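You operate a simulated robot arm through the tools that you are given. There is no shell and no other tool. Be economical: measure what you need, move in short steps, check, and stop when the job is done.

Carry out the task below with a simulated two-armed robot. There is one attempt and no reset: what you move stays moved.

TASK
Empty the jug into the small pot, lift it on to the big one with both hands and cover it.
Fine: jug back on the counter; nothing spilt. Set down upright: brass jug, small water pot.

Only the result counts: the job must be done as asked and must still hold three seconds after the hand-in. Knocking over, shifting, dropping, spilling or breaking anything else fails it. A push-on lid holds only when it is set on centred and level and pressed home; a screw cap is set on level and turned clockwise until tight.

THE ROBOT
Two 7-joint arms with two-finger parallel grippers on one trunk, on a base that drives. Base frame: it is fixed to the floor where the robot stands at the start and does not move with it; the origin is under the middle of the robot, x ahead of it, y to its left, z up. Readings come in m, rad, newtons and seconds.
The left shoulder is at the start at [0.07, 0.163, 1.245], the right one opposite. With the tool pointing down near the work surface each hand reaches from about 0.38 to 0.88 m from the robot's upright axis, wherever it stands, measured 20 degrees to its own side. Places, roughly: big water pot (31x30x26 cm) [0.6, -0.5, 0.9]; counter top [0.7, 0.2, 0.8]; mouth of the small water pot [0.5, -0.1, 1]; small water pot (20x20x20 cm) [0.5, -0.1, 0.9]; top of the big water pot [0.6, -0.5, 1.1]. Payload 3.43 kg a hand.
The TCP of each hand is the grasp point between the finger pads, 0.034 m short of the fingertips. In the tool frame z runs along the fingers and y along their closing line. The gripper opens to 0.128 m. The fingers are 0.024 m wide and 0.012 m thick; the gripper's body (0.048 by 0.13 m) begins 0.096 m behind the TCP.
Orientation is that of the tool frame in the base frame, as a unit quaternion [x, y, z, w]. With the fingers straight down and closing along the base's y, the tool's x points along the base's -x, its y along +y and its z along -z.

THE INTERFACE
- The arms move only by the tool send_rows. It takes "left_plan", "right_plan" or both (then of equal length, played together; a hand with none holds still); each is a list of rows, each a list of 3 entries, a list of its own where there are three numbers: the turn, a rotation vector about the base's x, y, z in rad, then the shift along the base's x, y, z in m, then the gripper command, from -1 (shut) to 1 (fully open), values between in proportion. In form: [[[ax, ay, az], [tx, ty, tz], grip], ...]. A call has 1 to 8 rows; each row shifts and turns the commanded pose from where the row before left it. A row lasts 0.2 s, in which the tool goes at most 0.05 m and 0.15 rad; a call with a longer step from one row to the next is refused whole, and so is a gripper value outside its range. A pose out of reach is approached as far as the arm can. The call stops where the force on the tool passes 60 N (or 10 N more than at its start, if that is more) or the arm is blocked; 0.2 s more then pass. Each finger travels about 0.153 m/s and halts on what it meets, pressing with about 42 N; the grip force reading is that of the motor and also rises with nothing between the fingers. The clock runs only during rows and for 0.2 s after the last one: add rows that do not move to give the fingers time. It gives the time, the measured TCP pose, the force on the tool (base axes), the opening and the grip force at its end, in the units of the frame above (readings bear some noise), with the torque about the TCP (base axes, N m) and any sound that the robot's microphone picked up.
- Cameras (640 x 400 px; columns grow to the right, rows downward): "scene" is now at [0.1329, -0.0257, 1.4716]; the picture's right is [-0.29, -0.96, 0.00], its down [-0.56, 0.17, -0.81] and it looks along [0.78, -0.24, -0.58] (base axes); focal length 231 px, centre (320, 200). "left" rides on the left gripper at [0.076, 0.011, -0.16] in its tool frame; the picture's right is [-0.15, 0.99, 0.00], its down [-0.88, -0.13, -0.46] and it looks along [-0.45, -0.07, 0.89] (tool axes); focal length 234 px, centre (320, 200). "right" rides on the right gripper at [0.076, -0.011, -0.16] in its tool frame; the picture's right is [0.15, 0.99, 0.00], its down [-0.88, 0.13, -0.46] and it looks along [-0.45, 0.07, 0.89] (tool axes); focal length 234 px, centre (320, 200).
- get_image(camera): a new picture of that camera. The clock stands still meanwhile.
- slide_trunk(by): slides the trunk up (or, below 0, down) by that many m; the arms and the scene camera ride with it, the base frame stays. It gives what a move gives, with no picture.
- roll_base(legs): drives the robot by 1 to 6 legs, each [ahead, left, turn to the left] in m, m and rad, along the robot's own axes; the way and the turn of a leg run together, so that a leg with both is an arc; at most 1.5 m and 3.142 rad a leg. The arms and the cameras ride along, it lands a little off, and it stops where it bumps. It gives what a move gives.
- head_to(pan, tilt): turns the head with the scene camera to pan (to the left, within 1.501 rad either way) and tilt (down, from -0.506 to 1.204), counted from straight ahead of the robot. It gives what a move gives.
- probe_pixels(camera, pixels): there is no depth. For up to 12 entries [column, row, z] of the newest picture of that camera ("zoom" is the newest enlarged one), the place [x, y] in the base frame at which the ray of that pixel passes the height z, good to about 0.002 m. The clock stands still meanwhile.
- enlarge(camera, box): a new picture of the part [left, top, right, bottom] of that camera's present view, enlarged. The clock stands still meanwhile.
- sign_off(): hands the job in; it is judged then, once.

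Work in short steps. Measure before you move; look again where a grasp or a placing could have gone wrong, and mend it. You have 80 turns and 58 pictures in all, those below and enlarged ones among them. Open the grippers and draw the arms clear of the work before you hand the job in, unless the task says otherwise; then end with one line.

The tools are called after "Call:" as a command line: name --argument value ..., lists and objects as JSON in quotes. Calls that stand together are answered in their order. send_rows: Moves the arms, as the interface text tells. Its arguments: {"type":"object","properties":{"left_plan":{"type":"array"},"right_plan":{"type":"array"}},"required":[]} The other tools are called the same way: slide_trunk (by) slides the trunk up or down; roll_base (legs) drives the base; head_to (pan, tilt) turns the head that bears the scene camera; get_image (camera) takes a picture; probe_pixels (camera, pixels) gives the place at which the rays of pixels pass given heights; enlarge (camera, box) takes an enlarged picture of a part of a camera's view; sign_off () hands the job in.

At the start:

```text
t: 0.0
left_eef_pos: [0.5934, 0.0971, 1.3234]
left_orientation: [-0.001, 1.0, 0.001, 0.0]
left_ft_force: [0.1, 0.0, 0.3]
left_moment: [0.03, -0.01, 0.0]
left_opening: 0.1279
left_grip_force: 0.0
right_eef_pos: [0.3031, -0.1947, 1.3429]
right_orientation: [0.0, 1.0, -0.001, 0.0]
right_ft_force: [0.0, -0.2, -0.3]
right_moment: [0.01, 0.0, 0.01]
right_opening: 0.1278
right_grip_force: 0.1
trunk travel left (down, up): [-0.725, 0.215]
robot x, y, heading: [-0.0028, 0.0009, 0.001]
head pan, tilt: [-0.293, 0.621]
```

scene: 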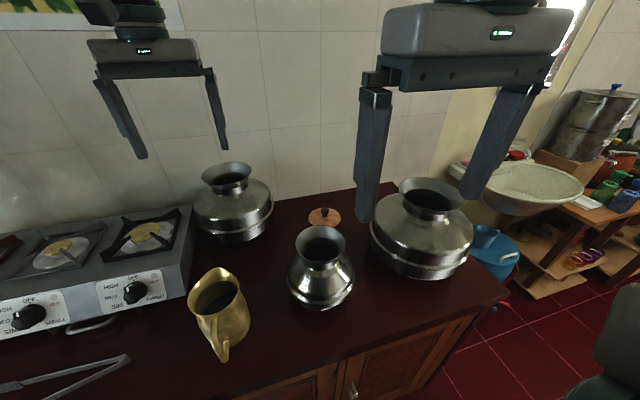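
right: 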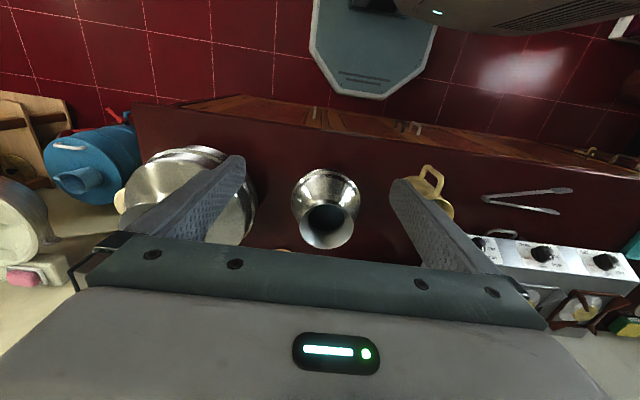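
left: 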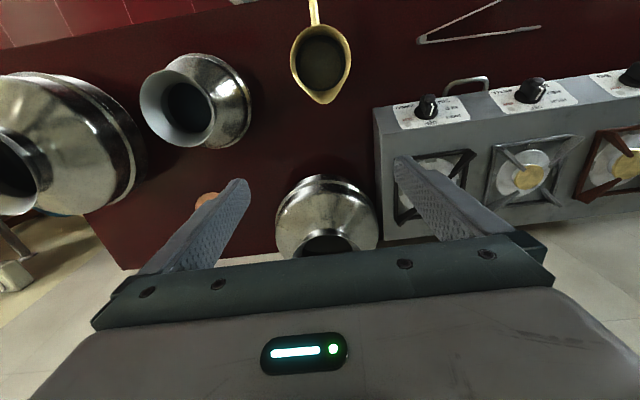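

The jug is near scene (220,310), the small pot at (321,265), the big pot at (424,225) and the wooden lid at (324,216). I enlarge these areas to measure them.

Call:
enlarge --camera "scene" --box '[170, 160, 490, 360]'

Call:
enlarge --camera "left" --box '[120, 0, 440, 200]'

```text
2.00 times, centred on (330, 260) of scene
```

zoom: 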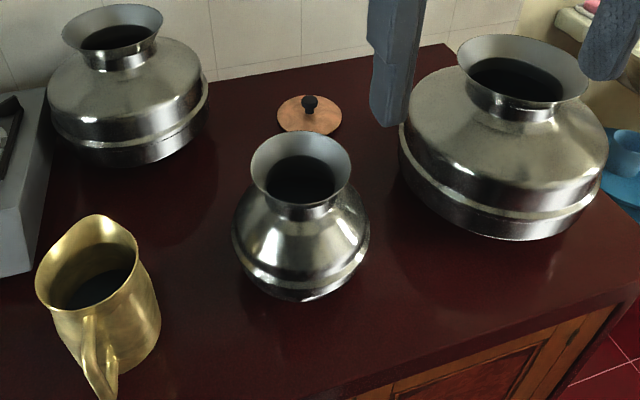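

```text
2.00 times, centred on (280, 100) of left
```

zoom: 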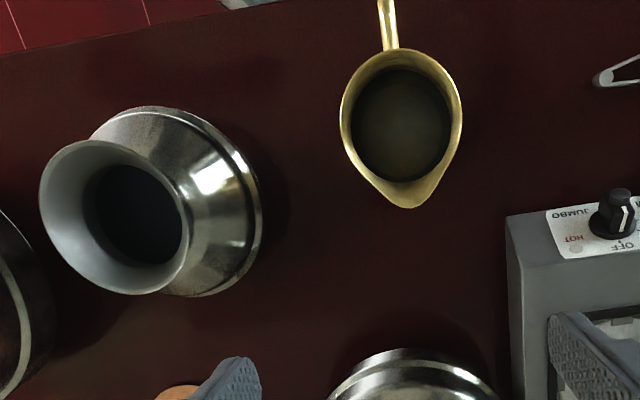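

I probe the jug rim, pot mouth and lid from two views to get their heights.

Call:
probe_pixels --camera "scene" --pixels '[[187.5, 302, 0.95], [239, 285, 0.95], [217, 267, 0.95], [217, 267, 1.0], [295, 244, 1.0], [345, 248, 1.0], [321, 226, 1.0], [321, 266, 1.0], [309, 215, 0.81], [340, 219, 0.81], [325, 226, 0.8], [324.5, 209, 0.83]]'

Call:
probe_pixels --camera "left" --pixels '[[290, 55, 0.95], [351, 57.5, 0.95], [320, 103.5, 0.95], [320, 103.5, 1.0], [140, 108, 1.0], [214, 105, 1.0], [170, 70, 1.0], [182, 147, 1.0], [314, 24, 0.95], [312, 0, 0.93]]'

```text
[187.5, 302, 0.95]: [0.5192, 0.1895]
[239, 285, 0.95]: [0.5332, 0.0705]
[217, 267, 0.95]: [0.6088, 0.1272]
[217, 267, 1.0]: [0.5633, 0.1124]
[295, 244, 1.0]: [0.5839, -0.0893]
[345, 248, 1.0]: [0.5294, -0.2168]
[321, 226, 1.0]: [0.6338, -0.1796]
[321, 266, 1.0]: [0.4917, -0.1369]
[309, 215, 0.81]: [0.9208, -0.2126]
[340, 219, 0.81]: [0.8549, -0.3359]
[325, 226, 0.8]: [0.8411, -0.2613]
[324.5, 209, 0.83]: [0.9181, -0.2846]
```

```text
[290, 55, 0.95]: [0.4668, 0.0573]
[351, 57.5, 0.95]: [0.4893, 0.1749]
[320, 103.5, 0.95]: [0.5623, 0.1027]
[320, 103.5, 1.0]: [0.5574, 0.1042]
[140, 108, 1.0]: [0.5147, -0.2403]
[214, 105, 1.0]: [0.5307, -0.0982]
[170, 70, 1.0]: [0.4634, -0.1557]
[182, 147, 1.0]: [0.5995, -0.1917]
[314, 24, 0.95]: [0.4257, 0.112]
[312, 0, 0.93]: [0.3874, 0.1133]
```

Two-view triangulation puts the spout near z≈1.005 and the pot mouth near z≈1.03, centred at about (0.53,-0.165). I back the base off to make room for a horizontal approach to the jug from its handle side. I also move the right hand aside.

Call:
roll_base --legs '[[-0.2, 0, 0]]'

Call:
send_rows --left_plan '[[[0, -0.15, 0], [0, 0, 0], 1], [[0, -0.15, 0], [0, 0, 0], 1], [[0, -0.15, 0], [-0.01, 0.005, -0.02], 1], [[0, -0.15, 0], [-0.01, 0.005, -0.02], 1], [[0, -0.15, 0], [-0.01, 0.005, -0.03], 1], [[0, -0.15, 0], [-0.01, 0, -0.03], 1], [[0, -0.15, 0], [-0.01, 0, -0.03], 1], [[0, -0.15, 0], [-0.01, 0, -0.03], 1]]' --right_plan '[[[0, 0, 0], [0.02, -0.04, 0], 1], [[0, 0, 0], [0.02, -0.04, 0], 1], [[0, 0, 0], [0.02, -0.04, 0], 1], [[0, 0, 0], [0.02, -0.04, 0], 1], [[0, 0, 0], [0.02, -0.04, 0], 1], [[0, 0, 0], [0.02, -0.04, 0], 1], [[0, 0, 0], [0.02, -0.04, 0], 1], [[0, 0, 0], [0.02, -0.04, 0], 1]]'

```text
t: 1.6
left_eef_pos: [0.4006, 0.1008, 1.3225]
left_orientation: [-0.003, 1.0, -0.001, -0.001]
left_ft_force: [0.9, -0.3, -0.1]
left_moment: [0.01, -0.02, -0.05]
left_opening: 0.1282
left_grip_force: 0.0
right_eef_pos: [0.1129, -0.1929, 1.3429]
right_orientation: [-0.003, 1.0, -0.001, -0.001]
right_ft_force: [-0.1, 0.2, 0.7]
right_moment: [-0.03, 0.04, -0.03]
right_opening: 0.1279
right_grip_force: 0.0
trunk travel left (down, up): [-0.725, 0.215]
robot x, y, heading: [-0.1972, -0.0021, 0.001]
head pan, tilt: [-0.293, 0.621]
```

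```text
t: 3.4
left_eef_pos: [0.3757, 0.0968, 1.1651]
left_orientation: [-0.002, 0.826, -0.001, 0.564]
left_ft_force: [-0.3, -0.8, 0.0]
left_moment: [0.03, 0.0, 0.01]
left_opening: 0.1281
left_grip_force: 0.0
left hand out of reach, approached as far as the arm can: row 7, 8
right_eef_pos: [0.2738, -0.5169, 1.3442]
right_orientation: [-0.004, 1.0, 0.001, -0.001]
right_ft_force: [0.1, 0.3, -0.4]
right_moment: [0.04, 0.07, -0.04]
right_opening: 0.128
right_grip_force: 0.1
trunk travel left (down, up): [-0.725, 0.215]
robot x, y, heading: [-0.1908, 0.001, 0.002]
head pan, tilt: [-0.293, 0.621]
```

The left hand ran out of reach because it is too close to the body. I back up 0.12 m more and look through the left camera.

Call:
roll_base --legs '[[-0.12, 0, 0]]'

Call:
send_rows --left_plan '[[[0, -0.15, 0], [0, 0, -0.02], 1], [[0, -0.15, 0], [0, 0, -0.02], 1], [[0, -0.06, 0], [0, 0.01, -0.02], 1], [[0, 0, 0], [0, 0, 0], 1]]'

Call:
get_image --camera "left"

Call:
get_image --camera "scene"

```text
t: 4.6
left_eef_pos: [0.2538, 0.0982, 1.1649]
left_orientation: [-0.002, 0.826, -0.002, 0.564]
left_ft_force: [0.2, -0.6, 0.2]
left_moment: [0.02, 0.0, -0.03]
left_opening: 0.1278
left_grip_force: 0.1
right_eef_pos: [0.1497, -0.5152, 1.3455]
right_orientation: [-0.002, 1.0, 0.0, -0.001]
right_ft_force: [-0.2, 0.2, 0.3]
right_moment: [0.0, 0.0, 0.0]
right_opening: 0.128
right_grip_force: 0.0
trunk travel left (down, up): [-0.725, 0.215]
robot x, y, heading: [-0.3165, -0.0002, 0.004]
head pan, tilt: [-0.293, 0.621]
```

```text
t: 5.6
left_eef_pos: [0.2657, 0.0911, 1.1191]
left_orientation: [-0.003, 0.713, -0.001, 0.701]
left_ft_force: [-0.7, 0.2, 0.6]
left_moment: [0.02, -0.01, -0.04]
left_opening: 0.1278
left_grip_force: 0.0
left hand out of reach, approached as far as the arm can: row 1, 3
right_eef_pos: [0.1483, -0.5138, 1.345]
right_orientation: [-0.003, 1.0, 0.0, -0.001]
right_ft_force: [1.0, 0.9, 0.6]
right_moment: [0.01, -0.01, 0.01]
right_opening: 0.1279
right_grip_force: 0.0
trunk travel left (down, up): [-0.725, 0.215]
robot x, y, heading: [-0.3157, 0.0008, 0.011]
head pan, tilt: [-0.293, 0.621]
```

```text
52 pictures are left
```

left: 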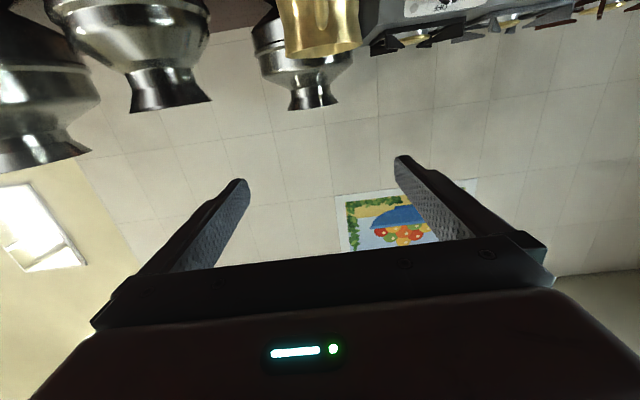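

```text
51 pictures are left
```

scene: 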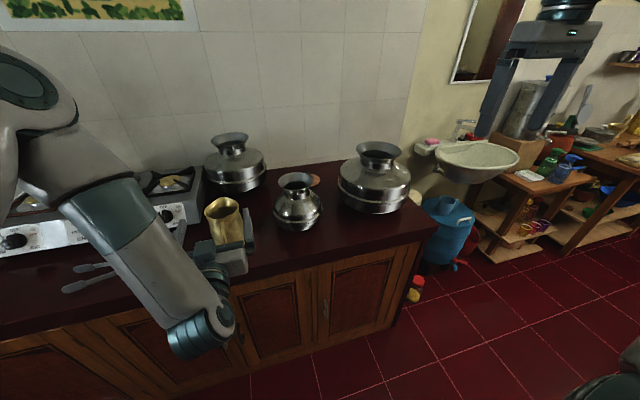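

The left hand is now horizontal. I enlarge the new scene view to triangulate heights against the earlier view.

Call:
enlarge --camera "scene" --box '[192, 110, 432, 260]'

```text
2.67 times, centred on (312, 185) of scene
```

zoom: 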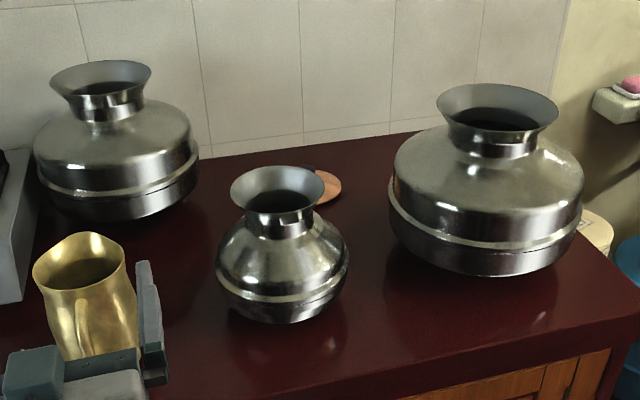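

Call:
probe_pixels --camera "zoom" --pixels '[[230, 188, 1.0], [326, 187, 1.0], [230, 188, 1.05], [326, 187, 1.05], [278, 166, 1.05], [278, 214, 1.05], [32, 266, 1.0], [127, 262, 1.0], [88, 232, 1.0], [285, 322, 0.8], [436, 97, 1.1], [559, 111, 1.1]]'

Call:
probe_pixels --camera "zoom" --pixels '[[497, 83, 1.1], [497, 132, 1.1], [341, 186, 0.8], [325, 205, 0.8], [640, 320, 0.8], [400, 396, 0.8], [497, 83, 1.15], [497, 132, 1.15], [480, 276, 0.8]]'

```text
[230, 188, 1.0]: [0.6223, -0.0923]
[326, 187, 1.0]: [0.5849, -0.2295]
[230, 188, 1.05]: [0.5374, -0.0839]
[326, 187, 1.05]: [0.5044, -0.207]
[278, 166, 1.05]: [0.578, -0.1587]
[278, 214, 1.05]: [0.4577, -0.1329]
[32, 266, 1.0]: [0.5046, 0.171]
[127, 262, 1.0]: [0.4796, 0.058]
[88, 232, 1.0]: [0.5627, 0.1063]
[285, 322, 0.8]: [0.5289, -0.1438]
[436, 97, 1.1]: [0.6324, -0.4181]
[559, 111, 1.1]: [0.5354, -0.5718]
```

```text
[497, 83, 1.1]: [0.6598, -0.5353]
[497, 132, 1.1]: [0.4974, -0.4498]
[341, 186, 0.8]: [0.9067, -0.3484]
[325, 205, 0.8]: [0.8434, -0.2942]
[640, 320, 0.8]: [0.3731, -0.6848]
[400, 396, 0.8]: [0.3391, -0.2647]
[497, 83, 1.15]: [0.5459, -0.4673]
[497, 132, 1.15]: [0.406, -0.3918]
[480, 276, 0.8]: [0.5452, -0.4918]
```

Triangulated positions: pot mouth about (0.520,-0.143) at z≈1.052, jug axis about (0.487,0.115) with its rim near z 0.99, and the counter near z≈0.85. I lower the trunk to bring the hand to jug height and look from the side.

Call:
slide_trunk --by -0.16

Call:
get_image --camera "left"

```text
t: 7.5
left_eef_pos: [0.2658, 0.0914, 0.9609]
left_orientation: [-0.003, 0.714, -0.001, 0.7]
left_ft_force: [0.5, 0.9, -0.1]
left_moment: [0.01, 0.0, -0.01]
left_opening: 0.1281
left_grip_force: 0.1
right_eef_pos: [0.1468, -0.517, 1.1849]
right_orientation: [-0.002, 1.0, 0.0, 0.0]
right_ft_force: [0.7, 0.7, 0.2]
right_moment: [0.02, -0.03, 0.03]
right_opening: 0.128
right_grip_force: 0.0
trunk travel left (down, up): [-0.565, 0.375]
robot x, y, heading: [-0.3154, -0.0002, 0.003]
head pan, tilt: [-0.293, 0.621]
```

```text
49 pictures are left
```

left: 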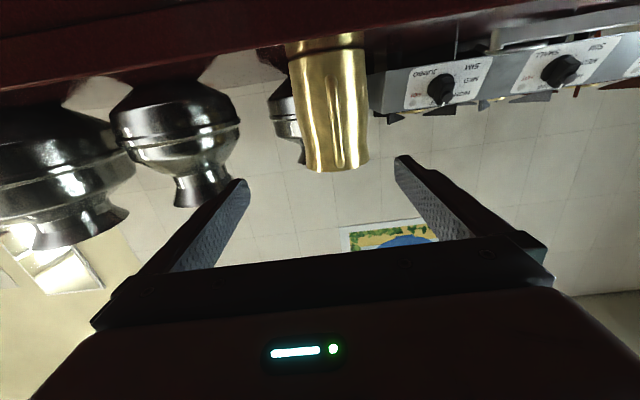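

Call:
enlarge --camera "left" --box '[80, 0, 400, 200]'

```text
2.00 times, centred on (240, 100) of left
```

zoom: 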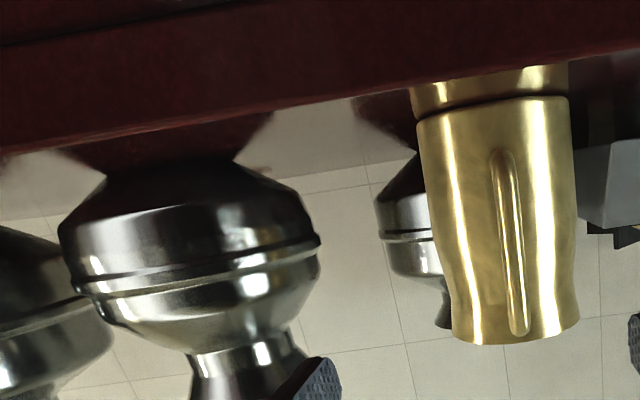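

The side view shows the counter at z≈0.847, the jug rim at 1.0 (Ø≈0.11), the waist at 0.965 and the belly Ø≈0.113, with the jug centred at y≈0.112. I pitch the hand down slightly and align it, keeping the handle between the fingers.

Call:
send_rows --left_plan '[[[0, 0.1, 0], [0.01, 0.01, -0.01], 1], [[0, 0.1, 0], [0.01, 0.011, -0.01], 1], [[0, 0, 0], [0.02, 0, 0], 1], [[0, 0, 0], [0, 0, 0], 1]]'

Call:
get_image --camera "left"

```text
t: 8.5
left_eef_pos: [0.3074, 0.1114, 0.9389]
left_orientation: [-0.002, 0.78, -0.001, 0.625]
left_ft_force: [-0.1, -1.2, 0.2]
left_moment: [-0.01, 0.01, 0.01]
left_opening: 0.1281
left_grip_force: 0.0
right_eef_pos: [0.1473, -0.5148, 1.1848]
right_orientation: [-0.001, 1.0, 0.0, 0.0]
right_ft_force: [0.1, -0.9, 0.1]
right_moment: [0.0, -0.01, 0.01]
right_opening: 0.128
right_grip_force: 0.0
trunk travel left (down, up): [-0.565, 0.375]
robot x, y, heading: [-0.3139, -0.0001, 0.006]
head pan, tilt: [-0.293, 0.621]
```

```text
47 pictures are left
```

left: 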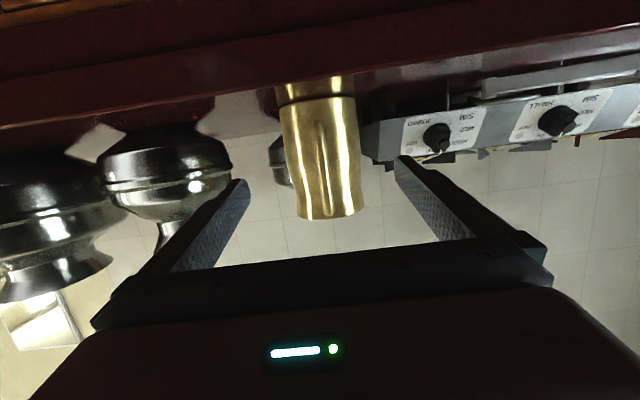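

The hand centre at y≈0.1114 matches the jug at about 0.1125. I advance 0.16 m so the fingers straddle the body.

Call:
send_rows --left_plan '[[[0, 0, 0], [0.03, 0.001, -0.001], 1], [[0, 0, 0], [0.03, 0, 0], 1], [[0, 0, 0], [0.03, 0, 0], 1], [[0, 0, 0], [0.03, 0, 0], 1], [[0, 0, 0], [0.02, 0, 0], 1], [[0, 0, 0], [0.02, 0, 0], 1], [[0, 0, 0], [0, 0, 0], 1]]'

Call:
get_image --camera "left"

Call:
enlarge --camera "scene" --box '[140, 150, 300, 250]'

```text
t: 10.1
left_eef_pos: [0.4662, 0.106, 0.9437]
left_orientation: [-0.006, 0.782, 0.003, 0.624]
left_ft_force: [-0.5, 1.3, 0.0]
left_moment: [-0.01, -0.02, 0.0]
left_opening: 0.128
left_grip_force: 0.1
left hand out of reach, approached as far as the arm can: row 4
right_eef_pos: [0.148, -0.5162, 1.1854]
right_orientation: [-0.002, 1.0, 0.001, 0.0]
right_ft_force: [0.3, 0.2, -0.7]
right_moment: [-0.01, -0.01, 0.0]
right_opening: 0.128
right_grip_force: 0.1
trunk travel left (down, up): [-0.565, 0.375]
robot x, y, heading: [-0.3175, -0.0023, 0.008]
head pan, tilt: [-0.293, 0.621]
```

```text
46 pictures are left
```

left: 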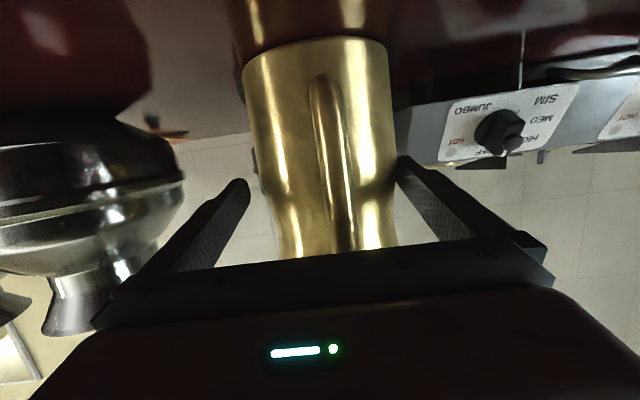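

```text
4.00 times, centred on (220, 200) of scene
```

zoom: 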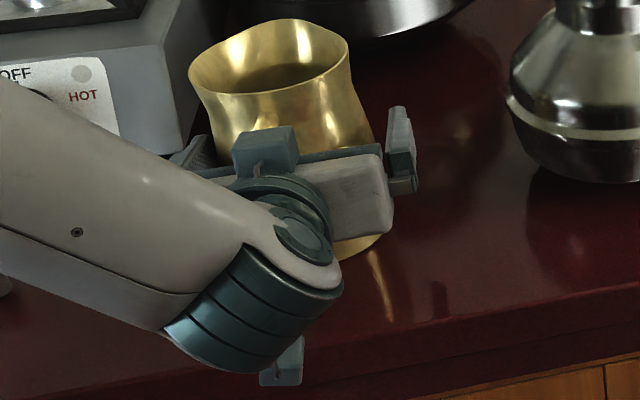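

The hand sits about 5 mm too far to -y: the finger gaps in the left view are about 14 px on the left and about 3 px on the right. I shift it +y and nudge forward 6 mm.

Call:
send_rows --left_plan '[[[0, 0, 0], [0, 0.005, -0.003], 1], [[0, 0, 0], [0.006, 0, 0], 1], [[0, 0, 0], [0, 0, 0], 1]]'

Call:
get_image --camera "left"

```text
t: 10.9
left_eef_pos: [0.4704, 0.1054, 0.946]
left_orientation: [-0.005, 0.782, 0.001, 0.624]
left_ft_force: [0.7, -0.5, 0.3]
left_moment: [0.01, -0.01, 0.03]
left_opening: 0.1281
left_grip_force: 0.1
left hand out of reach, approached as far as the arm can: row 1
right_eef_pos: [0.1475, -0.5145, 1.1837]
right_orientation: [-0.002, 1.0, 0.001, -0.001]
right_ft_force: [0.5, -0.3, 0.5]
right_moment: [-0.03, 0.0, -0.02]
right_opening: 0.1279
right_grip_force: 0.1
trunk travel left (down, up): [-0.565, 0.375]
robot x, y, heading: [-0.3181, 0.0013, 0.003]
head pan, tilt: [-0.293, 0.621]
```

```text
44 pictures are left
```

left: 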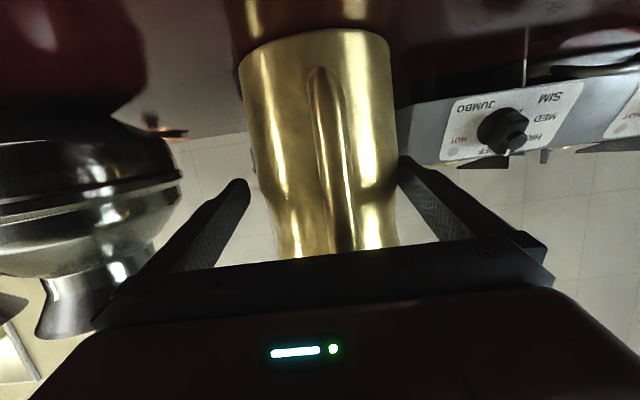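

I'm at the left arm's reach limit, so I retract the hand, bring the base 0.09 m forward and approach again.

Call:
send_rows --left_plan '[[[0, 0, 0], [-0.03, 0, 0], 1], [[0, 0, 0], [-0.04, 0, 0], 1], [[0, 0, 0], [-0.04, 0, 0], 1], [[0, 0, 0], [-0.04, 0, 0], 1], [[0, 0, 0], [0, 0, 0], 1]]'

Call:
roll_base --legs '[[0.09, 0, 0]]'

Call:
send_rows --left_plan '[[[0, 0, 0], [0, 0.0, 0], 1], [[0, 0, 0], [0, 0, 0], 1]]'

```text
t: 12.1
left_eef_pos: [0.3206, 0.107, 0.9429]
left_orientation: [-0.003, 0.78, 0.0, 0.626]
left_ft_force: [0.0, 0.5, -0.1]
left_moment: [-0.01, -0.01, 0.02]
left_opening: 0.1281
left_grip_force: 0.1
right_eef_pos: [0.1476, -0.5157, 1.1844]
right_orientation: [-0.001, 1.0, 0.001, -0.001]
right_ft_force: [0.8, -0.2, -0.2]
right_moment: [0.01, -0.01, -0.01]
right_opening: 0.1279
right_grip_force: 0.1
trunk travel left (down, up): [-0.565, 0.375]
robot x, y, heading: [-0.3157, -0.0008, 0.004]
head pan, tilt: [-0.293, 0.621]
```

```text
t: 13.2
left_eef_pos: [0.412, 0.1066, 0.9419]
left_orientation: [-0.003, 0.78, -0.001, 0.626]
left_ft_force: [0.6, -0.7, 0.5]
left_moment: [0.03, 0.01, -0.02]
left_opening: 0.1279
left_grip_force: 0.1
right_eef_pos: [0.238, -0.5158, 1.1845]
right_orientation: [-0.001, 1.0, 0.001, 0.0]
right_ft_force: [0.5, 0.2, -0.3]
right_moment: [-0.01, 0.05, 0.0]
right_opening: 0.1281
right_grip_force: 0.0
trunk travel left (down, up): [-0.565, 0.375]
robot x, y, heading: [-0.2243, -0.0004, 0.004]
head pan, tilt: [-0.293, 0.621]
```

```text
t: 13.8
left_eef_pos: [0.4125, 0.1069, 0.9423]
left_orientation: [-0.004, 0.78, 0.0, 0.626]
left_ft_force: [-0.7, 0.5, -0.4]
left_moment: [0.0, -0.03, 0.0]
left_opening: 0.1278
left_grip_force: 0.0
right_eef_pos: [0.237, -0.5171, 1.1843]
right_orientation: [-0.002, 1.0, 0.0, -0.001]
right_ft_force: [0.1, 0.3, -0.2]
right_moment: [0.01, 0.03, -0.01]
right_opening: 0.128
right_grip_force: 0.1
trunk travel left (down, up): [-0.565, 0.375]
robot x, y, heading: [-0.2242, 0.0008, 0.003]
head pan, tilt: [-0.293, 0.621]
```

The hand is at x 0.4125 and well within reach. I align it in y and z and advance.

Call:
send_rows --left_plan '[[[0, 0, 0], [0, 0.005, -0.004], 1], [[0, 0, 0], [0.02, 0, 0], 1], [[0, 0, 0], [0.02, 0, 0], 1], [[0, 0, 0], [0.02, 0, 0], 1], [[0, 0, 0], [0, 0, 0], 1]]'

Call:
get_image --camera "left"

```text
t: 15.0
left_eef_pos: [0.4709, 0.109, 0.9424]
left_orientation: [-0.004, 0.781, 0.002, 0.624]
left_ft_force: [-0.4, 0.2, 0.3]
left_moment: [0.03, -0.01, 0.01]
left_opening: 0.128
left_grip_force: 0.0
left hand out of reach, approached as far as the arm can: row 4
right_eef_pos: [0.2379, -0.514, 1.1851]
right_orientation: [-0.001, 1.0, 0.0, 0.0]
right_ft_force: [0.4, -0.8, 0.2]
right_moment: [-0.03, 0.01, -0.01]
right_opening: 0.1279
right_grip_force: 0.1
trunk travel left (down, up): [-0.565, 0.375]
robot x, y, heading: [-0.2279, 0.0022, 0.002]
head pan, tilt: [-0.293, 0.621]
```

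```text
43 pictures are left
```

left: 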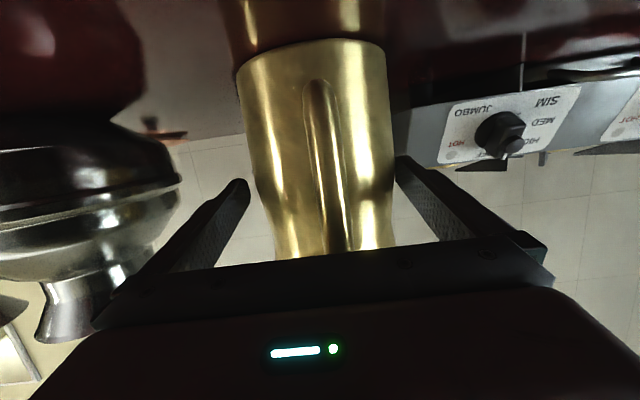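

The fingers now straddle the jug evenly, with gaps of about 3 px at rows 160–185. I close the gripper.

Call:
send_rows --left_plan '[[[0, 0, 0], [0, 0, 0], 0.8], [[0, 0, 0], [0, 0, 0], 0.6], [[0, 0, 0], [0, 0, 0], 0.2], [[0, 0, 0], [0, 0, 0], -0.5], [[0, 0, 0], [0, 0, 0], -1], [[0, 0, 0], [0, 0, 0], -1]]'

Call:
get_image --camera "left"

```text
t: 16.4
left_eef_pos: [0.4705, 0.1085, 0.9408]
left_orientation: [-0.006, 0.782, 0.002, 0.623]
left_ft_force: [1.5, 3.2, 0.9]
left_moment: [0.37, -0.08, 0.03]
left_opening: 0.1115
left_grip_force: 41.6
right_eef_pos: [0.237, -0.5156, 1.1851]
right_orientation: [-0.001, 1.0, 0.0, -0.001]
right_ft_force: [0.9, 0.6, -0.4]
right_moment: [0.0, 0.0, 0.01]
right_opening: 0.128
right_grip_force: 0.1
trunk travel left (down, up): [-0.565, 0.375]
robot x, y, heading: [-0.2275, -0.0037, 0.007]
head pan, tilt: [-0.293, 0.621]
```

```text
42 pictures are left
```

left: 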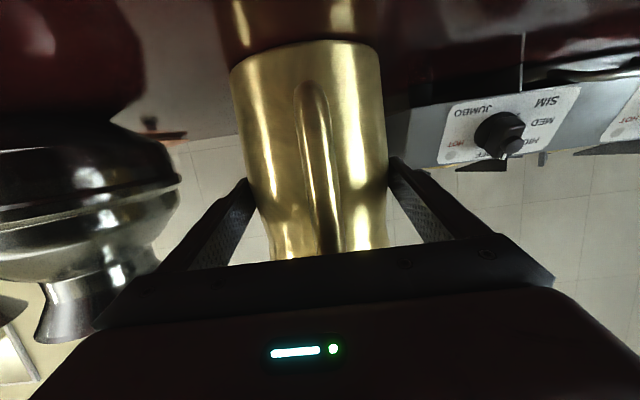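

Gripped at 0.1115 m opening with 41.6 N. I lift a little with the trunk and check the weight.

Call:
slide_trunk --by 0.04

Call:
get_image --camera "left"

```text
t: 17.2
left_eef_pos: [0.4718, 0.1079, 0.9797]
left_orientation: [-0.005, 0.783, 0.002, 0.622]
left_ft_force: [0.9, 0.4, -8.4]
left_moment: [-0.01, 0.07, 0.0]
left_opening: 0.1113
left_grip_force: 41.6
right_eef_pos: [0.2386, -0.5153, 1.2238]
right_orientation: [-0.002, 1.0, 0.001, -0.001]
right_ft_force: [-0.6, -0.6, 0.2]
right_moment: [0.02, -0.02, 0.01]
right_opening: 0.128
right_grip_force: 0.0
trunk travel left (down, up): [-0.605, 0.335]
robot x, y, heading: [-0.2242, 0.003, -0.001]
head pan, tilt: [-0.293, 0.621]
```

```text
41 pictures are left
```

left: 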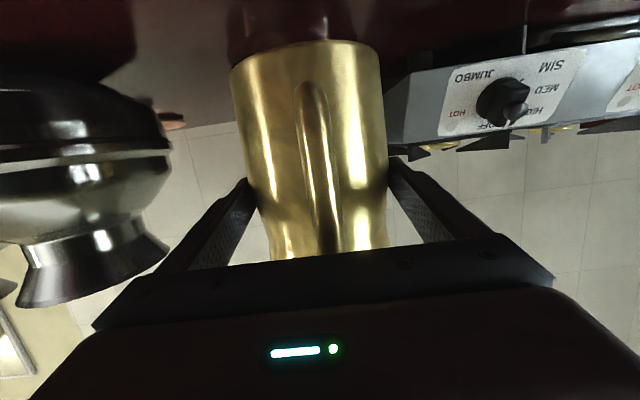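

The jug weighs about 8.4 N, with little moment and no slip. I raise it clear of the pot mouth, then bring it over with a base move to the right.

Call:
slide_trunk --by 0.24

Call:
send_rows --left_plan '[[[0, 0, 0], [-0.02, 0, 0], -1], [[0, 0, 0], [-0.02, 0, 0], -1], [[0, 0, 0], [-0.02, 0, 0], -1], [[0, 0, 0], [0, 0, 0], -1]]'

Call:
roll_base --legs '[[0, -0.24, 0]]'

Call:
get_image --camera "scene"

```text
t: 19.7
left_eef_pos: [0.4728, 0.1086, 1.2203]
left_orientation: [-0.005, 0.782, 0.003, 0.623]
left_ft_force: [1.3, 0.1, -8.1]
left_moment: [0.0, 0.08, 0.02]
left_opening: 0.1116
left_grip_force: 42.1
right_eef_pos: [0.2373, -0.5162, 1.465]
right_orientation: [-0.001, 1.0, 0.001, 0.0]
right_ft_force: [0.2, -0.3, 0.4]
right_moment: [0.01, -0.03, 0.02]
right_opening: 0.128
right_grip_force: 0.1
trunk travel left (down, up): [-0.845, 0.095]
robot x, y, heading: [-0.2274, 0.0002, 0.004]
head pan, tilt: [-0.293, 0.621]
```

```text
t: 20.7
left_eef_pos: [0.4119, 0.1096, 1.2203]
left_orientation: [-0.006, 0.783, 0.003, 0.622]
left_ft_force: [-0.7, -0.2, -7.7]
left_moment: [-0.04, 0.09, 0.0]
left_opening: 0.1116
left_grip_force: 41.9
right_eef_pos: [0.2386, -0.5156, 1.4637]
right_orientation: [-0.001, 1.0, -0.001, -0.001]
right_ft_force: [0.1, 0.2, 0.1]
right_moment: [0.0, 0.0, 0.0]
right_opening: 0.128
right_grip_force: 0.1
trunk travel left (down, up): [-0.845, 0.095]
robot x, y, heading: [-0.2258, -0.0016, 0.004]
head pan, tilt: [-0.293, 0.621]
```

```text
t: 22.5
left_eef_pos: [0.4124, -0.1301, 1.2207]
left_orientation: [-0.004, 0.782, 0.0, 0.623]
left_ft_force: [0.5, 0.7, -7.3]
left_moment: [-0.01, 0.09, -0.01]
left_opening: 0.1115
left_grip_force: 41.8
right_eef_pos: [0.2349, -0.7518, 1.4652]
right_orientation: [0.001, 1.0, -0.001, -0.001]
right_ft_force: [-0.4, 0.5, -1.0]
right_moment: [-0.04, -0.01, -0.04]
right_opening: 0.1281
right_grip_force: 0.0
trunk travel left (down, up): [-0.845, 0.095]
robot x, y, heading: [-0.2259, -0.2413, -0.003]
head pan, tilt: [-0.293, 0.621]
```

```text
40 pictures are left
```

scene: 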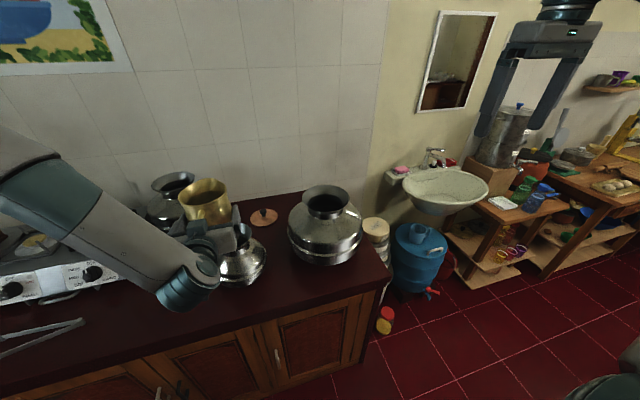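

The hand hides the jug from the scene camera. I bring the right hand to the -y side and turn it to look towards +y, so it can watch the pour.

Call:
send_rows --right_plan '[[[0, 0, 0.15], [0.025, 0.02, 0], 1], [[0, 0, 0.15], [0.025, 0.02, 0], 1], [[0, 0, 0.15], [0.025, 0.02, 0], 1], [[0, 0, 0.15], [0.025, 0.02, 0], 1], [[0, 0, 0.15], [0.025, 0.02, 0], 1], [[0, 0, 0.15], [0.025, 0.02, 0], 1], [[0, 0, 0.15], [0.025, 0.02, 0], 1], [[0, 0, 0.15], [0.025, 0.02, 0], 1]]'

Call:
send_rows --right_plan '[[[0, 0, 0.15], [0, 0, 0], 1], [[0, 0, 0.15], [0, 0, 0], 1], [[0.15, 0, 0], [0, 0, 0], 1], [[0.15, 0, 0], [0, 0, 0], 1], [[0.15, 0, 0], [0, 0, 0], 1], [[0.15, 0, 0], [0, 0, 0], 1], [[0, 0, 0], [0, 0, 0], 1]]'

Call:
get_image --camera "right"

```text
t: 24.3
left_eef_pos: [0.4145, -0.1293, 1.2208]
left_orientation: [-0.003, 0.782, 0.0, 0.623]
left_ft_force: [0.1, -0.4, -7.6]
left_moment: [-0.01, 0.1, -0.02]
left_opening: 0.111
left_grip_force: 42.1
right_eef_pos: [0.4351, -0.5924, 1.4637]
right_orientation: [-0.564, 0.826, 0.0, -0.001]
right_ft_force: [0.1, 0.7, -0.1]
right_moment: [-0.05, 0.04, 0.03]
right_opening: 0.1282
right_grip_force: 0.0
trunk travel left (down, up): [-0.845, 0.095]
robot x, y, heading: [-0.227, -0.2384, 0.001]
head pan, tilt: [-0.293, 0.621]
```

```text
t: 25.9
left_eef_pos: [0.4125, -0.1313, 1.221]
left_orientation: [-0.002, 0.782, 0.0, 0.624]
left_ft_force: [0.2, 0.3, -7.7]
left_moment: [0.0, 0.11, 0.01]
left_opening: 0.1115
left_grip_force: 42.3
right_eef_pos: [0.4339, -0.5958, 1.4644]
right_orientation: [-0.649, 0.701, 0.216, 0.201]
right_ft_force: [-0.2, 0.6, -0.6]
right_moment: [-0.03, 0.0, 0.01]
right_opening: 0.1279
right_grip_force: 0.0
trunk travel left (down, up): [-0.845, 0.095]
robot x, y, heading: [-0.2247, -0.238, -0.005]
head pan, tilt: [-0.293, 0.621]
```

```text
39 pictures are left
```

right: 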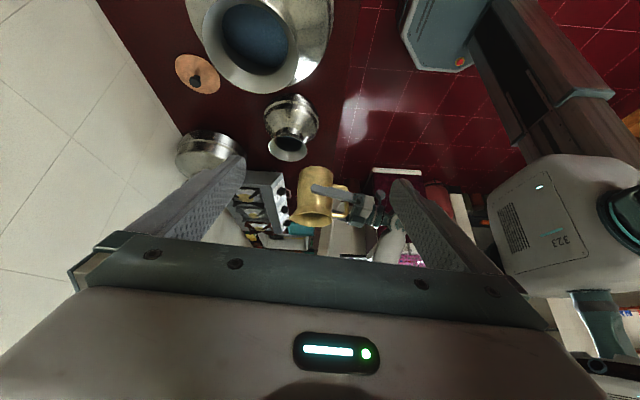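

The right camera now sees the jug (spout ≈ (292,217)) and the pot mouth (≈ (289,150)). I enlarge and probe both.

Call:
enlarge --camera "right" --box '[224, 80, 384, 240]'

```text
2.50 times, centred on (304, 160) of right
```

zoom: 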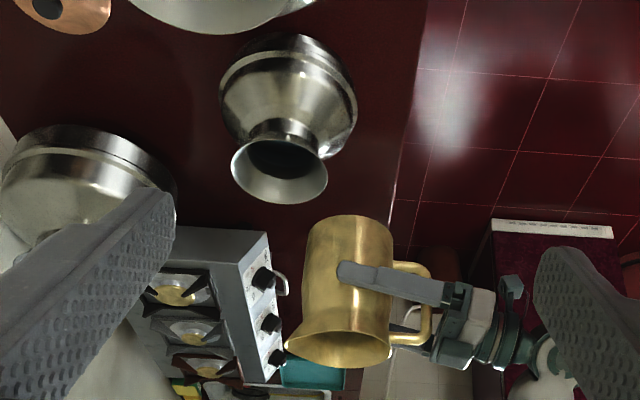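

Call:
probe_pixels --camera "zoom" --pixels '[[231, 163, 1.052], [328, 178, 1.052], [281, 142, 1.052], [276, 204, 1.052], [286, 347, 1.278], [286, 347, 1.27], [388, 352, 1.27], [281, 155, 1.052]]'

```text
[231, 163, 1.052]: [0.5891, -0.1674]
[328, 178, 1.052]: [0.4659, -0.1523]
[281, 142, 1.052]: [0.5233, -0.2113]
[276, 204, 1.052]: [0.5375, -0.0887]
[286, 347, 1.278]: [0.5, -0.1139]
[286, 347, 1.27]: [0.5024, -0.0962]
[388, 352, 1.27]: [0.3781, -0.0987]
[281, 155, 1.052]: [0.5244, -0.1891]
```

The pot mouth centre is about (0.526,-0.15) and the spout sits 0.088 m ahead of the TCP. I tilt to about 45° while keeping the spout above the mouth, then check.

Call:
send_rows --left_plan '[[[0, 0, 0], [0, -0.01, 0], -1], [[0, 0, 0], [0, -0.009, 0], -1], [[0, 0.13, 0], [-0.003, 0, -0.01], -1], [[0, 0.13, 0], [-0.003, 0, -0.01], -1], [[0, 0.13, 0], [-0.003, 0, -0.01], -1], [[0, 0.13, 0], [-0.003, 0, -0.01], -1], [[0, 0.13, 0], [-0.003, 0, -0.01], -1], [[0, 0.13, 0], [0, 0, -0.01], -1]]'

Call:
enlarge --camera "right" --box '[224, 80, 384, 240]'

```text
t: 27.7
left_eef_pos: [0.3979, -0.1509, 1.1615]
left_orientation: [-0.002, 0.961, 0.001, 0.278]
left_ft_force: [0.6, -0.2, -7.7]
left_moment: [0.02, -0.06, 0.01]
left_opening: 0.1115
left_grip_force: 42.5
right_eef_pos: [0.4346, -0.5965, 1.4647]
right_orientation: [-0.65, 0.701, 0.217, 0.2]
right_ft_force: [-0.1, -0.1, 0.4]
right_moment: [-0.04, 0.01, 0.01]
right_opening: 0.1281
right_grip_force: 0.1
trunk travel left (down, up): [-0.845, 0.095]
robot x, y, heading: [-0.228, -0.2359, -0.002]
head pan, tilt: [-0.293, 0.621]
```

```text
2.50 times, centred on (304, 160) of right
```

zoom: 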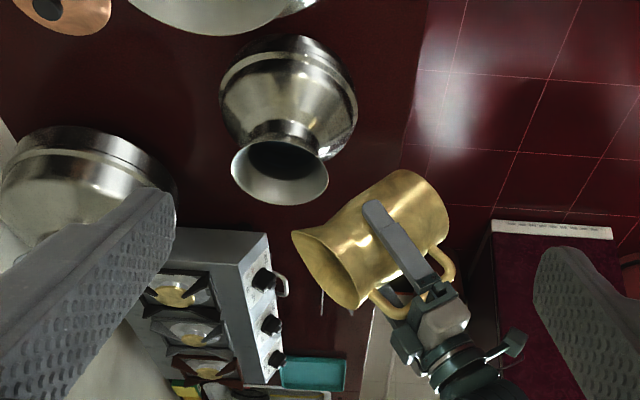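

Call:
probe_pixels --camera "zoom" --pixels '[[293, 231, 1.14], [293, 231, 1.16], [293, 231, 1.12]]'

```text
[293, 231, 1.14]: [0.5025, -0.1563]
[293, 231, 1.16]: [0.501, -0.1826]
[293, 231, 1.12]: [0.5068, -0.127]
```

The spout is at about (0.503,-0.15,1.137), as planned. I tilt on slowly to about 69°.

Call:
send_rows --left_plan '[[[0, 0.07, 0], [0.002, 0, 0], -1], [[0, 0.07, 0], [0.002, 0, 0], -1], [[0, 0.07, 0], [0.002, 0, 0], -1], [[0, 0.07, 0], [0.002, 0, 0], -1], [[0, 0.07, 0], [0.003, 0, 0], -1], [[0, 0.07, 0], [0.003, 0, 0], -1], [[0, 0, 0], [0, 0, 0], -1], [[0, 0, 0], [0, 0, 0], -1]]'

Call:
enlarge --camera "right" --box '[224, 80, 384, 240]'

```text
t: 29.5
left_eef_pos: [0.4114, -0.1502, 1.1617]
left_orientation: [-0.001, 0.997, 0.002, 0.072]
left_ft_force: [0.2, -0.4, -3.7]
left_moment: [-0.02, -0.05, -0.01]
left_opening: 0.1115
left_grip_force: 42.3
right_eef_pos: [0.4332, -0.5957, 1.4642]
right_orientation: [-0.65, 0.7, 0.217, 0.201]
right_ft_force: [-0.1, 0.2, -0.1]
right_moment: [0.0, 0.01, 0.01]
right_opening: 0.1279
right_grip_force: 0.1
trunk travel left (down, up): [-0.845, 0.095]
robot x, y, heading: [-0.2282, -0.2396, -0.002]
head pan, tilt: [-0.293, 0.621]
```

```text
2.50 times, centred on (304, 160) of right
```

zoom: 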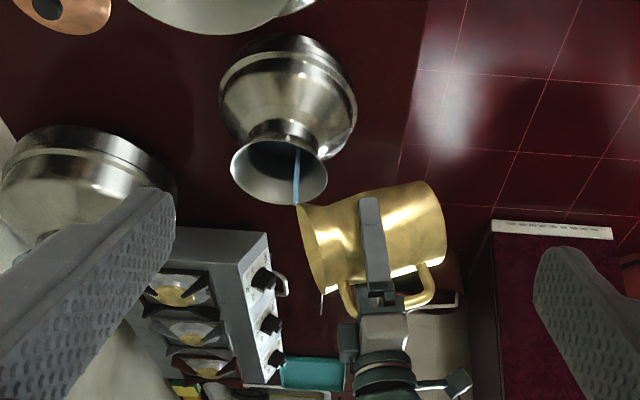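

Water is falling into the mouth (stream at zoom column 297) and the jug load has dropped to 3.7 N. I continue to about 90° and shift the spout slightly forward to the centre.

Call:
send_rows --left_plan '[[[0, 0.03, 0], [0.008, 0, 0.002], -1], [[0, 0.06, 0], [0.007, 0, 0.002], -1], [[0, 0.07, 0], [0.007, 0, 0.002], -1], [[0, 0.07, 0], [0.007, 0, 0.002], -1], [[0, 0.07, 0], [0.007, 0, 0.002], -1], [[0, 0.07, 0], [0.007, 0, 0.002], -1], [[0, 0, 0], [0, 0, 0], -1], [[0, 0, 0], [0, 0, 0], -1]]'

Call:
enlarge --camera "right" --box '[224, 80, 384, 240]'

```text
t: 31.3
left_eef_pos: [0.4526, -0.15, 1.1728]
left_orientation: [-0.001, 0.994, 0.002, -0.112]
left_ft_force: [-0.3, 0.1, -3.1]
left_moment: [-0.02, -0.07, 0.01]
left_opening: 0.1113
left_grip_force: 42.5
right_eef_pos: [0.4336, -0.5955, 1.4657]
right_orientation: [-0.65, 0.701, 0.216, 0.2]
right_ft_force: [0.3, -0.3, 0.3]
right_moment: [-0.02, -0.03, -0.01]
right_opening: 0.1279
right_grip_force: 0.0
trunk travel left (down, up): [-0.845, 0.095]
robot x, y, heading: [-0.2267, -0.2388, -0.001]
head pan, tilt: [-0.293, 0.621]
```

```text
2.50 times, centred on (304, 160) of right
```

zoom: 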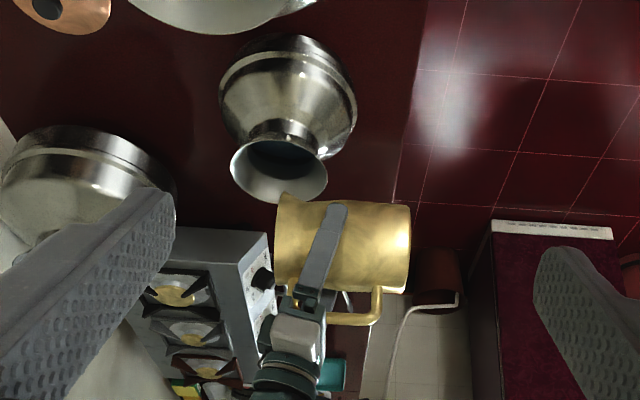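

It looks nearly empty. I tilt on to about 120° over the mouth and hold so it drains fully.

Call:
send_rows --left_plan '[[[0, 0.1, 0], [0.011, 0, 0.005], -1], [[0, 0.1, 0], [0.011, 0, 0.005], -1], [[0, 0.1, 0], [0.011, 0, 0.004], -1], [[0, 0.1, 0], [0.011, 0, 0.003], -1], [[0, 0.1, 0], [0.01, 0, 0.003], -1], [[0, 0, 0], [0, 0, 0], -1], [[0, 0, 0], [0, 0, 0], -1], [[0, 0, 0], [0, 0, 0], -1]]'

Call:
enlarge --camera "right" --box '[224, 80, 384, 240]'

```text
t: 33.1
left_eef_pos: [0.4406, -0.1549, 1.1949]
left_orientation: [0.001, 0.946, 0.005, -0.325]
left_ft_force: [-0.3, -0.4, -3.0]
left_moment: [0.05, -0.12, -0.06]
left_opening: 0.1113
left_grip_force: 41.9
left hand out of reach, approached as far as the arm can: row 3, 4, 5
right_eef_pos: [0.4336, -0.5977, 1.4659]
right_orientation: [-0.649, 0.701, 0.217, 0.201]
right_ft_force: [0.9, -0.6, -0.8]
right_moment: [0.07, 0.02, 0.03]
right_opening: 0.1279
right_grip_force: 0.1
trunk travel left (down, up): [-0.845, 0.095]
robot x, y, heading: [-0.2248, -0.2375, 0.002]
head pan, tilt: [-0.293, 0.621]
```

```text
2.50 times, centred on (304, 160) of right
```

zoom: 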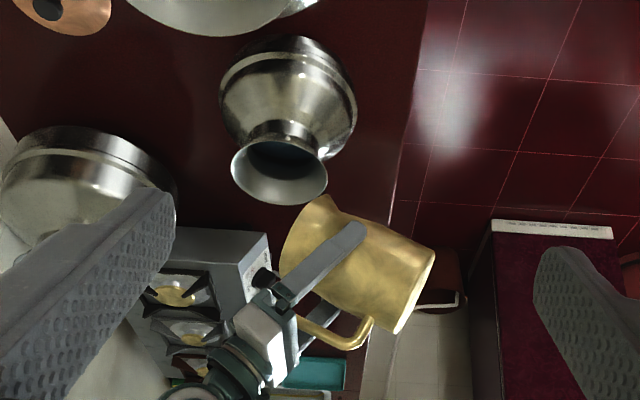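

Load is steady at 3.0 N and no stream shows, so the jug is empty. I raise it and tilt it back upright.

Call:
send_rows --left_plan '[[[0, 0, 0], [0, 0, 0.02], -1], [[0, -0.14, 0], [0, 0, 0.015], -1], [[0, -0.14, 0], [-0.004, 0, 0], -1], [[0, -0.14, 0], [-0.004, 0, 0], -1], [[0, -0.14, 0], [-0.004, 0, 0], -1], [[0, -0.14, 0], [-0.004, 0, 0], -1], [[0, -0.14, 0], [-0.004, 0, 0], -1], [[0, -0.14, 0], [-0.004, 0, 0], -1]]'

Call:
send_rows --left_plan '[[[0, -0.14, 0], [-0.005, 0, 0], -1], [[0, -0.14, 0], [-0.005, 0, 0], -1], [[0, -0.14, 0], [0, 0, 0], -1], [[0, -0.14, 0], [0, 0, 0], -1], [[0, -0.14, 0], [0, 0, 0], -1], [[0, -0.14, 0], [0, 0, 0], -1], [[0, -0.14, 0], [0, 0, 0], -1], [[0, 0, 0], [0, 0, 0], -1]]'

```text
t: 34.9
left_eef_pos: [0.4145, -0.1526, 1.2284]
left_orientation: [-0.002, 0.988, 0.001, 0.154]
left_ft_force: [-0.4, -0.4, -2.5]
left_moment: [0.0, -0.08, -0.03]
left_opening: 0.1117
left_grip_force: 41.8
right_eef_pos: [0.4324, -0.5961, 1.465]
right_orientation: [-0.649, 0.701, 0.216, 0.202]
right_ft_force: [-0.9, -0.8, 0.6]
right_moment: [-0.02, 0.0, -0.03]
right_opening: 0.1278
right_grip_force: 0.1
trunk travel left (down, up): [-0.845, 0.095]
robot x, y, heading: [-0.2262, -0.2376, -0.004]
head pan, tilt: [-0.293, 0.621]
```

```text
t: 36.7
left_eef_pos: [0.4063, -0.1529, 1.2268]
left_orientation: [-0.004, 0.8, 0.001, 0.6]
left_ft_force: [0.4, 0.3, -3.1]
left_moment: [0.03, 0.03, -0.01]
left_opening: 0.1113
left_grip_force: 42.1
right_eef_pos: [0.4321, -0.5957, 1.4644]
right_orientation: [-0.651, 0.7, 0.217, 0.2]
right_ft_force: [-0.3, 0.4, -0.2]
right_moment: [-0.05, -0.04, -0.02]
right_opening: 0.1283
right_grip_force: 0.0
trunk travel left (down, up): [-0.845, 0.095]
robot x, y, heading: [-0.228, -0.2356, -0.002]
head pan, tilt: [-0.293, 0.621]
```

The jug is upright except for 0.058 rad. I finish that, draw the right hand back over the floor, then return the base to the left.

Call:
send_rows --left_plan '[[[0, -0.058, 0], [0, 0, 0], -1], [[0, 0, 0], [0, 0, 0], -1], [[0, 0, 0], [0, 0, 0], -1], [[0, 0, 0], [0, 0, 0], -1], [[0, 0, 0], [0, 0, 0], -1], [[0, 0, 0], [0, 0, 0], -1]]' --right_plan '[[[0, 0, 0], [-0.04, -0.01, 0], 1], [[0, 0, 0], [-0.04, -0.01, 0], 1], [[0, 0, 0], [-0.04, -0.01, 0], 1], [[0, 0, 0], [-0.04, -0.01, 0], 1], [[0, 0, 0], [-0.04, -0.01, 0], 1], [[0, 0, 0], [0, 0, 0], 1]]'

Call:
roll_base --legs '[[0, 0.26, 0]]'

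```text
t: 38.1
left_eef_pos: [0.4085, -0.1523, 1.2267]
left_orientation: [-0.004, 0.783, 0.001, 0.622]
left_ft_force: [0.6, 1.4, -3.7]
left_moment: [0.02, 0.02, 0.01]
left_opening: 0.1113
left_grip_force: 41.9
right_eef_pos: [0.234, -0.6463, 1.468]
right_orientation: [-0.65, 0.701, 0.217, 0.199]
right_ft_force: [-0.1, 0.2, 0.8]
right_moment: [-0.01, -0.01, -0.01]
right_opening: 0.128
right_grip_force: 0.1
trunk travel left (down, up): [-0.845, 0.095]
robot x, y, heading: [-0.225, -0.237, 0.002]
head pan, tilt: [-0.293, 0.621]
```

```text
t: 40.0
left_eef_pos: [0.4093, 0.1066, 1.2278]
left_orientation: [0.0, 0.783, -0.001, 0.622]
left_ft_force: [0.2, -0.5, -3.3]
left_moment: [-0.01, 0.04, 0.01]
left_opening: 0.1116
left_grip_force: 41.6
right_eef_pos: [0.2325, -0.3904, 1.4674]
right_orientation: [-0.647, 0.703, 0.216, 0.202]
right_ft_force: [-0.4, 0.3, 0.0]
right_moment: [-0.01, -0.01, -0.04]
right_opening: 0.1278
right_grip_force: 0.0
trunk travel left (down, up): [-0.845, 0.095]
robot x, y, heading: [-0.2245, 0.0216, -0.01]
head pan, tilt: [-0.293, 0.621]
```

Now over the jug's place. I move forward 0.05 m and lower with the trunk to just above the counter.

Call:
send_rows --left_plan '[[[0, 0, 0], [0.025, 0.003, 0], -1], [[0, 0, 0], [0.025, 0.003, 0], -1], [[0, 0, 0], [0, 0, 0], -1]]'

Call:
slide_trunk --by -0.275

Call:
get_image --camera "scene"

```text
t: 40.8
left_eef_pos: [0.4596, 0.1136, 1.2266]
left_orientation: [-0.001, 0.782, -0.002, 0.623]
left_ft_force: [0.6, -0.3, -3.0]
left_moment: [-0.01, 0.01, -0.01]
left_opening: 0.1114
left_grip_force: 42.5
right_eef_pos: [0.2319, -0.3871, 1.4686]
right_orientation: [-0.648, 0.702, 0.217, 0.201]
right_ft_force: [-0.1, 0.1, -0.1]
right_moment: [-0.03, 0.0, -0.01]
right_opening: 0.1282
right_grip_force: 0.1
trunk travel left (down, up): [-0.845, 0.095]
robot x, y, heading: [-0.2228, 0.0259, -0.01]
head pan, tilt: [-0.293, 0.621]
```

```text
t: 43.5
left_eef_pos: [0.4589, 0.1134, 0.9526]
left_orientation: [-0.001, 0.783, -0.002, 0.623]
left_ft_force: [-0.4, 0.6, -3.0]
left_moment: [-0.04, 0.06, 0.0]
left_opening: 0.1115
left_grip_force: 42.3
right_eef_pos: [0.2331, -0.3886, 1.1937]
right_orientation: [-0.648, 0.702, 0.216, 0.2]
right_ft_force: [-0.3, 0.3, -0.2]
right_moment: [-0.04, -0.02, 0.01]
right_opening: 0.1279
right_grip_force: 0.0
trunk travel left (down, up): [-0.57, 0.37]
robot x, y, heading: [-0.2241, 0.0291, -0.009]
head pan, tilt: [-0.293, 0.621]
```

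```text
33 pictures are left
```

scene: 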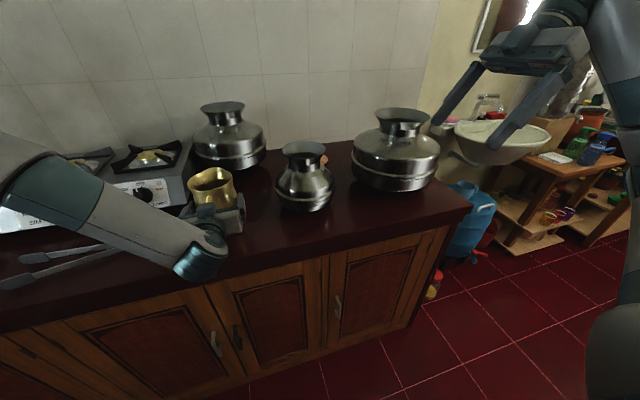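

Jug about 1 cm above the counter with everything else in place. I lower in millimetre steps until contact.

Call:
send_rows --left_plan '[[[0, 0, 0], [0, 0, -0.003], -1], [[0, 0, 0], [0, 0, -0.003], -1], [[0, 0, 0], [0, 0, -0.002], -1], [[0, 0, 0], [0, 0, -0.002], -1], [[0, 0, 0], [0, 0, 0], -1]]'

```text
t: 44.8
left_eef_pos: [0.4586, 0.1145, 0.9415]
left_orientation: [0.0, 0.783, -0.002, 0.623]
left_ft_force: [-0.2, -0.2, -3.3]
left_moment: [0.03, 0.02, 0.03]
left_opening: 0.1116
left_grip_force: 41.9
right_eef_pos: [0.2323, -0.3868, 1.1945]
right_orientation: [-0.648, 0.702, 0.216, 0.201]
right_ft_force: [0.2, 0.3, -0.2]
right_moment: [0.03, -0.02, 0.01]
right_opening: 0.1281
right_grip_force: 0.0
trunk travel left (down, up): [-0.57, 0.37]
robot x, y, heading: [-0.2268, 0.0243, -0.006]
head pan, tilt: [-0.293, 0.621]
```

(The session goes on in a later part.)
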